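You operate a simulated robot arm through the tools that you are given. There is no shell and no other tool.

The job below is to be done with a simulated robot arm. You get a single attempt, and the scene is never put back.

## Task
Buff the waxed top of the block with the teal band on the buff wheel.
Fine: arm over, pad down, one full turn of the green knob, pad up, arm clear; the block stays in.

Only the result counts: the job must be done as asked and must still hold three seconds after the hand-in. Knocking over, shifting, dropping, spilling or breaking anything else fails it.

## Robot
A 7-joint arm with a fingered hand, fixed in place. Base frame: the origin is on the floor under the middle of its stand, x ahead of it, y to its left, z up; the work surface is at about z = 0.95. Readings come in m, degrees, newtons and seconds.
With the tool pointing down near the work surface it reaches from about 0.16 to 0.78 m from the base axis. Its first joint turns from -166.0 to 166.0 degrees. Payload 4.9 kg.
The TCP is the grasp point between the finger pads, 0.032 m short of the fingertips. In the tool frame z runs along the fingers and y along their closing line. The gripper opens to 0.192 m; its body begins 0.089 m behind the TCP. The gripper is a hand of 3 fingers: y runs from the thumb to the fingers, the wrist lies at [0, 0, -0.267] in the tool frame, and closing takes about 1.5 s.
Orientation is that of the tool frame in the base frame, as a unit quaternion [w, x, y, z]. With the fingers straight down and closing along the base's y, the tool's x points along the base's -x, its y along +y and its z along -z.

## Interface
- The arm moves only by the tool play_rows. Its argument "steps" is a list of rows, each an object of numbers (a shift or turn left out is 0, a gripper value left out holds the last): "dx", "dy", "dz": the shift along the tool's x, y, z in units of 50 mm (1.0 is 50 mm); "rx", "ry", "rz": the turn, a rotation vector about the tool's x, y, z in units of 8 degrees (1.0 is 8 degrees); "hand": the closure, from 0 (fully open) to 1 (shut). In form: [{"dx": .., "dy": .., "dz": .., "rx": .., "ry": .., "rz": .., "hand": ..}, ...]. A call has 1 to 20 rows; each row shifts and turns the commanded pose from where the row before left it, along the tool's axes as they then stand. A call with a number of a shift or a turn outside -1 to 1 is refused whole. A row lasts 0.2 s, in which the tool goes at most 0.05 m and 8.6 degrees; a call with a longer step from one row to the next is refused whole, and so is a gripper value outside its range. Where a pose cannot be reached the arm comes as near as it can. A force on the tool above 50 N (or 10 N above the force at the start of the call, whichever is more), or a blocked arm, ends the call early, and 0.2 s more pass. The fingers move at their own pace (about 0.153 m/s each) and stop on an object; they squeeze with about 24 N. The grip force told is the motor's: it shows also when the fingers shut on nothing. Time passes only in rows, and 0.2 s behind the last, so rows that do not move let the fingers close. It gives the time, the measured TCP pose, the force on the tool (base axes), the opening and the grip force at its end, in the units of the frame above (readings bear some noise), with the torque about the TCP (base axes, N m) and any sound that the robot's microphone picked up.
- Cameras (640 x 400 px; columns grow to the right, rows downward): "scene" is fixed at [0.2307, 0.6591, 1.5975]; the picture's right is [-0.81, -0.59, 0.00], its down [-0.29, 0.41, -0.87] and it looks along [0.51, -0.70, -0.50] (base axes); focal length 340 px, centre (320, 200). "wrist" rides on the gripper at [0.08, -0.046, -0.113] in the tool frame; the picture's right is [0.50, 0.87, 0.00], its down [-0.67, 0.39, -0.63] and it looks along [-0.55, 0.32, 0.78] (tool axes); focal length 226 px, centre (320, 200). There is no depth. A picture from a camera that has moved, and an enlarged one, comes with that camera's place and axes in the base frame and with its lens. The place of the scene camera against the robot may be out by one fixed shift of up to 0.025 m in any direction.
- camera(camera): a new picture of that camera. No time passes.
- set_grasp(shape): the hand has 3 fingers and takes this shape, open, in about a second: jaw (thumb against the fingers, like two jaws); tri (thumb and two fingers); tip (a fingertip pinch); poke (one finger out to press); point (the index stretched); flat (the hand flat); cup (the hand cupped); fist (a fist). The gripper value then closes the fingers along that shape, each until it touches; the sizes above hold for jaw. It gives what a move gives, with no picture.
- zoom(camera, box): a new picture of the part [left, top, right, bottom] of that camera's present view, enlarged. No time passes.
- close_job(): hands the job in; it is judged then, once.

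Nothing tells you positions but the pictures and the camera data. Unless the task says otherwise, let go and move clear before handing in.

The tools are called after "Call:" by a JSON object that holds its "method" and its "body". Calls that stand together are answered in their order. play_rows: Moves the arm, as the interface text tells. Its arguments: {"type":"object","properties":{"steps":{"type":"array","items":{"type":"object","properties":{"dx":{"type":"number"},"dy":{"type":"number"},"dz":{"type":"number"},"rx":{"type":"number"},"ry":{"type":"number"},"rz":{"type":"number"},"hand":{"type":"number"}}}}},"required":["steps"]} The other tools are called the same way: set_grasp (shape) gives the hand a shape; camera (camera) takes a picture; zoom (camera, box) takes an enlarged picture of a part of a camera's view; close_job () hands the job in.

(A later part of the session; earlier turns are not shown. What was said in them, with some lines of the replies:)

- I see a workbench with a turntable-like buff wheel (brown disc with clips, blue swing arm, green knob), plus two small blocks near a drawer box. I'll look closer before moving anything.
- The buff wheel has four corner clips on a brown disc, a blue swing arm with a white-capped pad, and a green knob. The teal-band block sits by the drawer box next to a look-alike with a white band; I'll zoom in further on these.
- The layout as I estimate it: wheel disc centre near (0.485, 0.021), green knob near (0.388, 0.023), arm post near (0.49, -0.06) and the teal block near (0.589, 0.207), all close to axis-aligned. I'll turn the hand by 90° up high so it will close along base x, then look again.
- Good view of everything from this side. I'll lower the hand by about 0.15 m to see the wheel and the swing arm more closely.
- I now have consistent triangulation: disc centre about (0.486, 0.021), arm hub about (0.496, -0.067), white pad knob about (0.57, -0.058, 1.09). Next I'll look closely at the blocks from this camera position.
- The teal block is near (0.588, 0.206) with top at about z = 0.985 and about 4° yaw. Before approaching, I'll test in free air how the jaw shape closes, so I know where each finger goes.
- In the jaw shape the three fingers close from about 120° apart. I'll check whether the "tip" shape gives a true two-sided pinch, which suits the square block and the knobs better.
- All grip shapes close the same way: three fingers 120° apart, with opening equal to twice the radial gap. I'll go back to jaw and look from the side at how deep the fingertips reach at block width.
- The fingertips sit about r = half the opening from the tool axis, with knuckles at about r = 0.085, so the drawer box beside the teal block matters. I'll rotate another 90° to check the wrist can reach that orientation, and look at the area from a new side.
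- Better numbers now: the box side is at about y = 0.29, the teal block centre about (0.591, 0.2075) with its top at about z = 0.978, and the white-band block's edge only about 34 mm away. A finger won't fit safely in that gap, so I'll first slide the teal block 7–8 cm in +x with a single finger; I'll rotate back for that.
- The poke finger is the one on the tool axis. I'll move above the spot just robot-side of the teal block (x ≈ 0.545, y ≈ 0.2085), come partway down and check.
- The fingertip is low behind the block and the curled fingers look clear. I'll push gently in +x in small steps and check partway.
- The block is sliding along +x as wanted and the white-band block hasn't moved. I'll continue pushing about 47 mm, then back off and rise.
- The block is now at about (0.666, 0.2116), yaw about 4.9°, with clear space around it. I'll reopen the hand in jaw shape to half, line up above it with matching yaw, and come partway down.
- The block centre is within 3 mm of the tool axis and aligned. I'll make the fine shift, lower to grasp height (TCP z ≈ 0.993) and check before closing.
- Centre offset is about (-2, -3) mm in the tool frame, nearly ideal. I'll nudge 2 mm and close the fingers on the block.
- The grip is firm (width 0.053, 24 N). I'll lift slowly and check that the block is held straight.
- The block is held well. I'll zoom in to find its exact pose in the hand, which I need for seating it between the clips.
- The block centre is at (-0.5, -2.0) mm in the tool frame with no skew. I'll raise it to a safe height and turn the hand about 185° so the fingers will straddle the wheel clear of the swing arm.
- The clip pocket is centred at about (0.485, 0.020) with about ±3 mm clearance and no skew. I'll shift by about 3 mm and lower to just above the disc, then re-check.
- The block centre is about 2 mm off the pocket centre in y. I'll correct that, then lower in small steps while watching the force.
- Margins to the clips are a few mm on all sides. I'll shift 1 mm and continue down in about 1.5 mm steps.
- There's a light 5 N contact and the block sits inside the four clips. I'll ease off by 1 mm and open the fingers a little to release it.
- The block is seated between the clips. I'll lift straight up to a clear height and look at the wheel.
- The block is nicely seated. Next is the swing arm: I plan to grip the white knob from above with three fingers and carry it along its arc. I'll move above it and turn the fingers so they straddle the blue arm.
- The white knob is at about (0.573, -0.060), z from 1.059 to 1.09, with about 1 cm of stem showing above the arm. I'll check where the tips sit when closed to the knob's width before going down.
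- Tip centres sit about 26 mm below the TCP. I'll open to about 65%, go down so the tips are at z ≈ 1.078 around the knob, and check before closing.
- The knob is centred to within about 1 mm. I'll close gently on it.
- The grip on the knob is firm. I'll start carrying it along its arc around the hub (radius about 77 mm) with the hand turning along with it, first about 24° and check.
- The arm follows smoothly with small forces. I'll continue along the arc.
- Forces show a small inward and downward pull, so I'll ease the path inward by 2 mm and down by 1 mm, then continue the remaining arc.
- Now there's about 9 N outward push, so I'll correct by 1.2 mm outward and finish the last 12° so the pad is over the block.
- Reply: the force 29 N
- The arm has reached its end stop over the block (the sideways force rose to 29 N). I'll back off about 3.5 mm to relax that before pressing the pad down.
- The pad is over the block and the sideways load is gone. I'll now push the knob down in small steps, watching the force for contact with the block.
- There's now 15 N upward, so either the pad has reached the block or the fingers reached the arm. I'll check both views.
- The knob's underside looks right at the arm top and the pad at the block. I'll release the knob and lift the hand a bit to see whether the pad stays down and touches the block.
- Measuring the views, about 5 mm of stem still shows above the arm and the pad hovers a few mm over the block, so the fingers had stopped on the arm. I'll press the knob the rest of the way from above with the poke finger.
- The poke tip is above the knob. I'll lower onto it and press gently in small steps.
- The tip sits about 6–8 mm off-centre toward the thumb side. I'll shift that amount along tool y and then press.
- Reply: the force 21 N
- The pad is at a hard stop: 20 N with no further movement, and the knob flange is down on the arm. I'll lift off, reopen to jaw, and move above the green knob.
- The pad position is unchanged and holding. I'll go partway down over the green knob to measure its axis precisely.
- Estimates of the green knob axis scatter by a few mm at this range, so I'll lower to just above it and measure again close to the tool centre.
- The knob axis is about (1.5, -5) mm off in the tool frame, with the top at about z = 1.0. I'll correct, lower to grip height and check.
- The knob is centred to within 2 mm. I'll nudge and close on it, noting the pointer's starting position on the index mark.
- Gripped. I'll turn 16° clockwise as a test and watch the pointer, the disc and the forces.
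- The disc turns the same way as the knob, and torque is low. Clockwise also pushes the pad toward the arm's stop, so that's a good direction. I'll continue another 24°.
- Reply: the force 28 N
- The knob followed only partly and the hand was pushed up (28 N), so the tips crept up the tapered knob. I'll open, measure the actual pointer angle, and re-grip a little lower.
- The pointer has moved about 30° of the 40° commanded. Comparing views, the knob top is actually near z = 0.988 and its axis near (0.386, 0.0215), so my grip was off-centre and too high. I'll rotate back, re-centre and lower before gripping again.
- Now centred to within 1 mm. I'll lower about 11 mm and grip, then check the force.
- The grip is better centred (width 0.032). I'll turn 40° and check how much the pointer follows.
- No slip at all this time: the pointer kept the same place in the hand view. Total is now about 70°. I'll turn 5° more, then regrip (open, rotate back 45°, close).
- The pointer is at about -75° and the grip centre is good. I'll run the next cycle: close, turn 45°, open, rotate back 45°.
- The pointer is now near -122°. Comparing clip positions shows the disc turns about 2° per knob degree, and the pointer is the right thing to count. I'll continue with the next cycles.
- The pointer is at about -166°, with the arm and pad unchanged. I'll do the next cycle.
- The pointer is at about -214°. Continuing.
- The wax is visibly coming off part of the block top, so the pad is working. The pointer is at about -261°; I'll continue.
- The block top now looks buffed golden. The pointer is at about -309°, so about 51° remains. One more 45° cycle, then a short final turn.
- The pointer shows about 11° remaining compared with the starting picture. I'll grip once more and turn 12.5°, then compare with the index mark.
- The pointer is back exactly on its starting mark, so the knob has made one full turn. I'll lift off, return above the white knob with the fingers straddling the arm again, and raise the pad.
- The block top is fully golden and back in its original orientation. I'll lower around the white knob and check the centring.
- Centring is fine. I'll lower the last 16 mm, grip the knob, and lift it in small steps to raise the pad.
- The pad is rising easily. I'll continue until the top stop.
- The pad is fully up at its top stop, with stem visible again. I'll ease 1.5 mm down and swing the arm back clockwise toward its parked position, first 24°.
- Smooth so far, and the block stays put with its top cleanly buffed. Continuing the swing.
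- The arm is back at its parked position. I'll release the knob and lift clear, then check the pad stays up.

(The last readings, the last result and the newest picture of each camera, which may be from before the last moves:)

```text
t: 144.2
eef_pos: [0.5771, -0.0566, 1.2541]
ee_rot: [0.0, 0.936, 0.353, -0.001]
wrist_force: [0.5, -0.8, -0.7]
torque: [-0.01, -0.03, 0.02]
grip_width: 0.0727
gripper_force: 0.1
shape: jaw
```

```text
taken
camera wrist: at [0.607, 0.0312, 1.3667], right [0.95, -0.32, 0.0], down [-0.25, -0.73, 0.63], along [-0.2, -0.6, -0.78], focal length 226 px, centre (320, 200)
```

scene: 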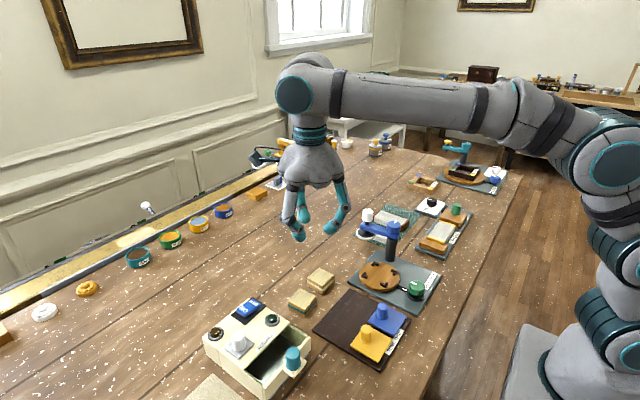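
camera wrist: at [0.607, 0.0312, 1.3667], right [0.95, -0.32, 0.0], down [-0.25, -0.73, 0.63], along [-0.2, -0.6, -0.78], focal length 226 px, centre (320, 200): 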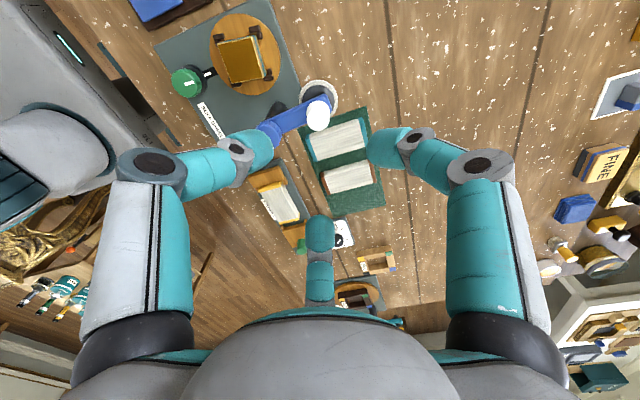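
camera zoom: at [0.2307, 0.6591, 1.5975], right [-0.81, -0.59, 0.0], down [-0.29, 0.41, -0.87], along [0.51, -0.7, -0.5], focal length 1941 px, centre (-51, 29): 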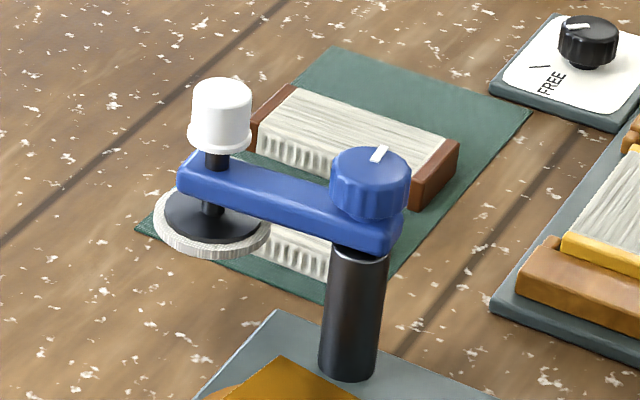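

The arm and pad look exactly as at the start. I'll do a last close check of the block top, the pointer and the surroundings.

Call:
{"method": "zoom", "body": {"camera": "scene", "box": [355, 240, 435, 310]}}

Call:
{"method": "zoom", "body": {"camera": "wrist", "box": [160, 0, 310, 120]}}

Call:
{"method": "camera", "body": {"camera": "scene"}}

```text
5.71 times, centred on (395, 275) of scene
camera zoom: at [0.2307, 0.6591, 1.5975], right [-0.81, -0.59, 0.0], down [-0.29, 0.41, -0.87], along [0.51, -0.7, -0.5], focal length 1941 px, centre (-109, -229)
```

zoom: 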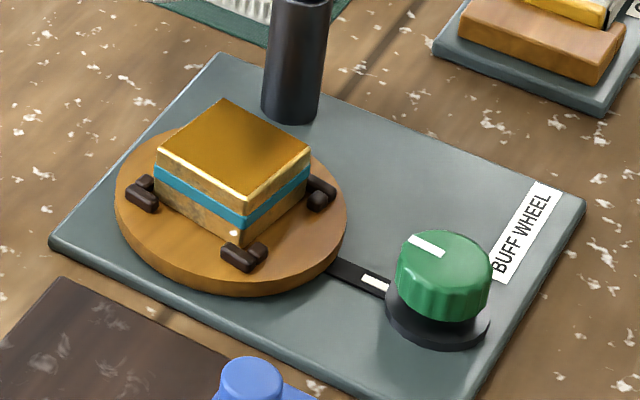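

```text
3.33 times, centred on (235, 60) of wrist
camera zoom: at [0.607, 0.0312, 1.3667], right [0.95, -0.32, 0.0], down [-0.25, -0.73, 0.63], along [-0.2, -0.6, -0.78], focal length 754 px, centre (603, 667)
```

zoom: 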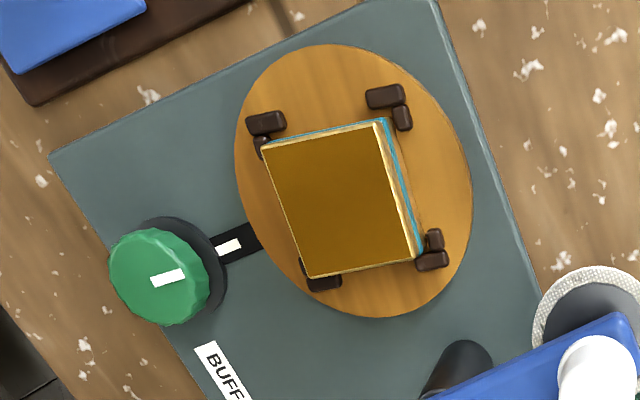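

```text
taken
```

scene: 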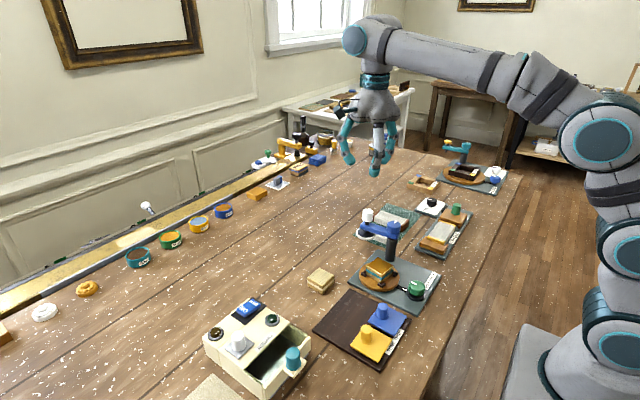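

The block stays seated in the clips with its top fully buffed, the pointer is back on its index after one turn, the pad is up and the arm parked. Nothing else on the bench has moved and the hand is clear, so I'm handing the job in.

Call:
{"method": "close_job", "body": {}}

```text
The job is handed in.
```

The teal-band block is buffed on its waxed top and still sits between the clips on the buff wheel. I've handed the job in, but no verdict came back.

- **Buffing:** the arm was swung over and the pad pressed down to its stop. The green knob then made one full clockwise turn, ending with its pointer back on the index mark. The block's top went from pale and streaky to an even gold.
- **Afterwards:** the pad was lifted to its top stop, the arm swung back to where it was parked, and the hand moved clear above the bench.
- **Moving the block:** I first slid it about 7.5 cm across the bench, because the white-band block was too close for the fingers to fit between them.
- **Turning the knob:** the first grip slipped, so the turn was done in short regrips. I counted the turn by the pointer, not by how far the hand moved.

In the last pictures, the white-band block, the drawer box and everything else on the bench looked undisturbed.
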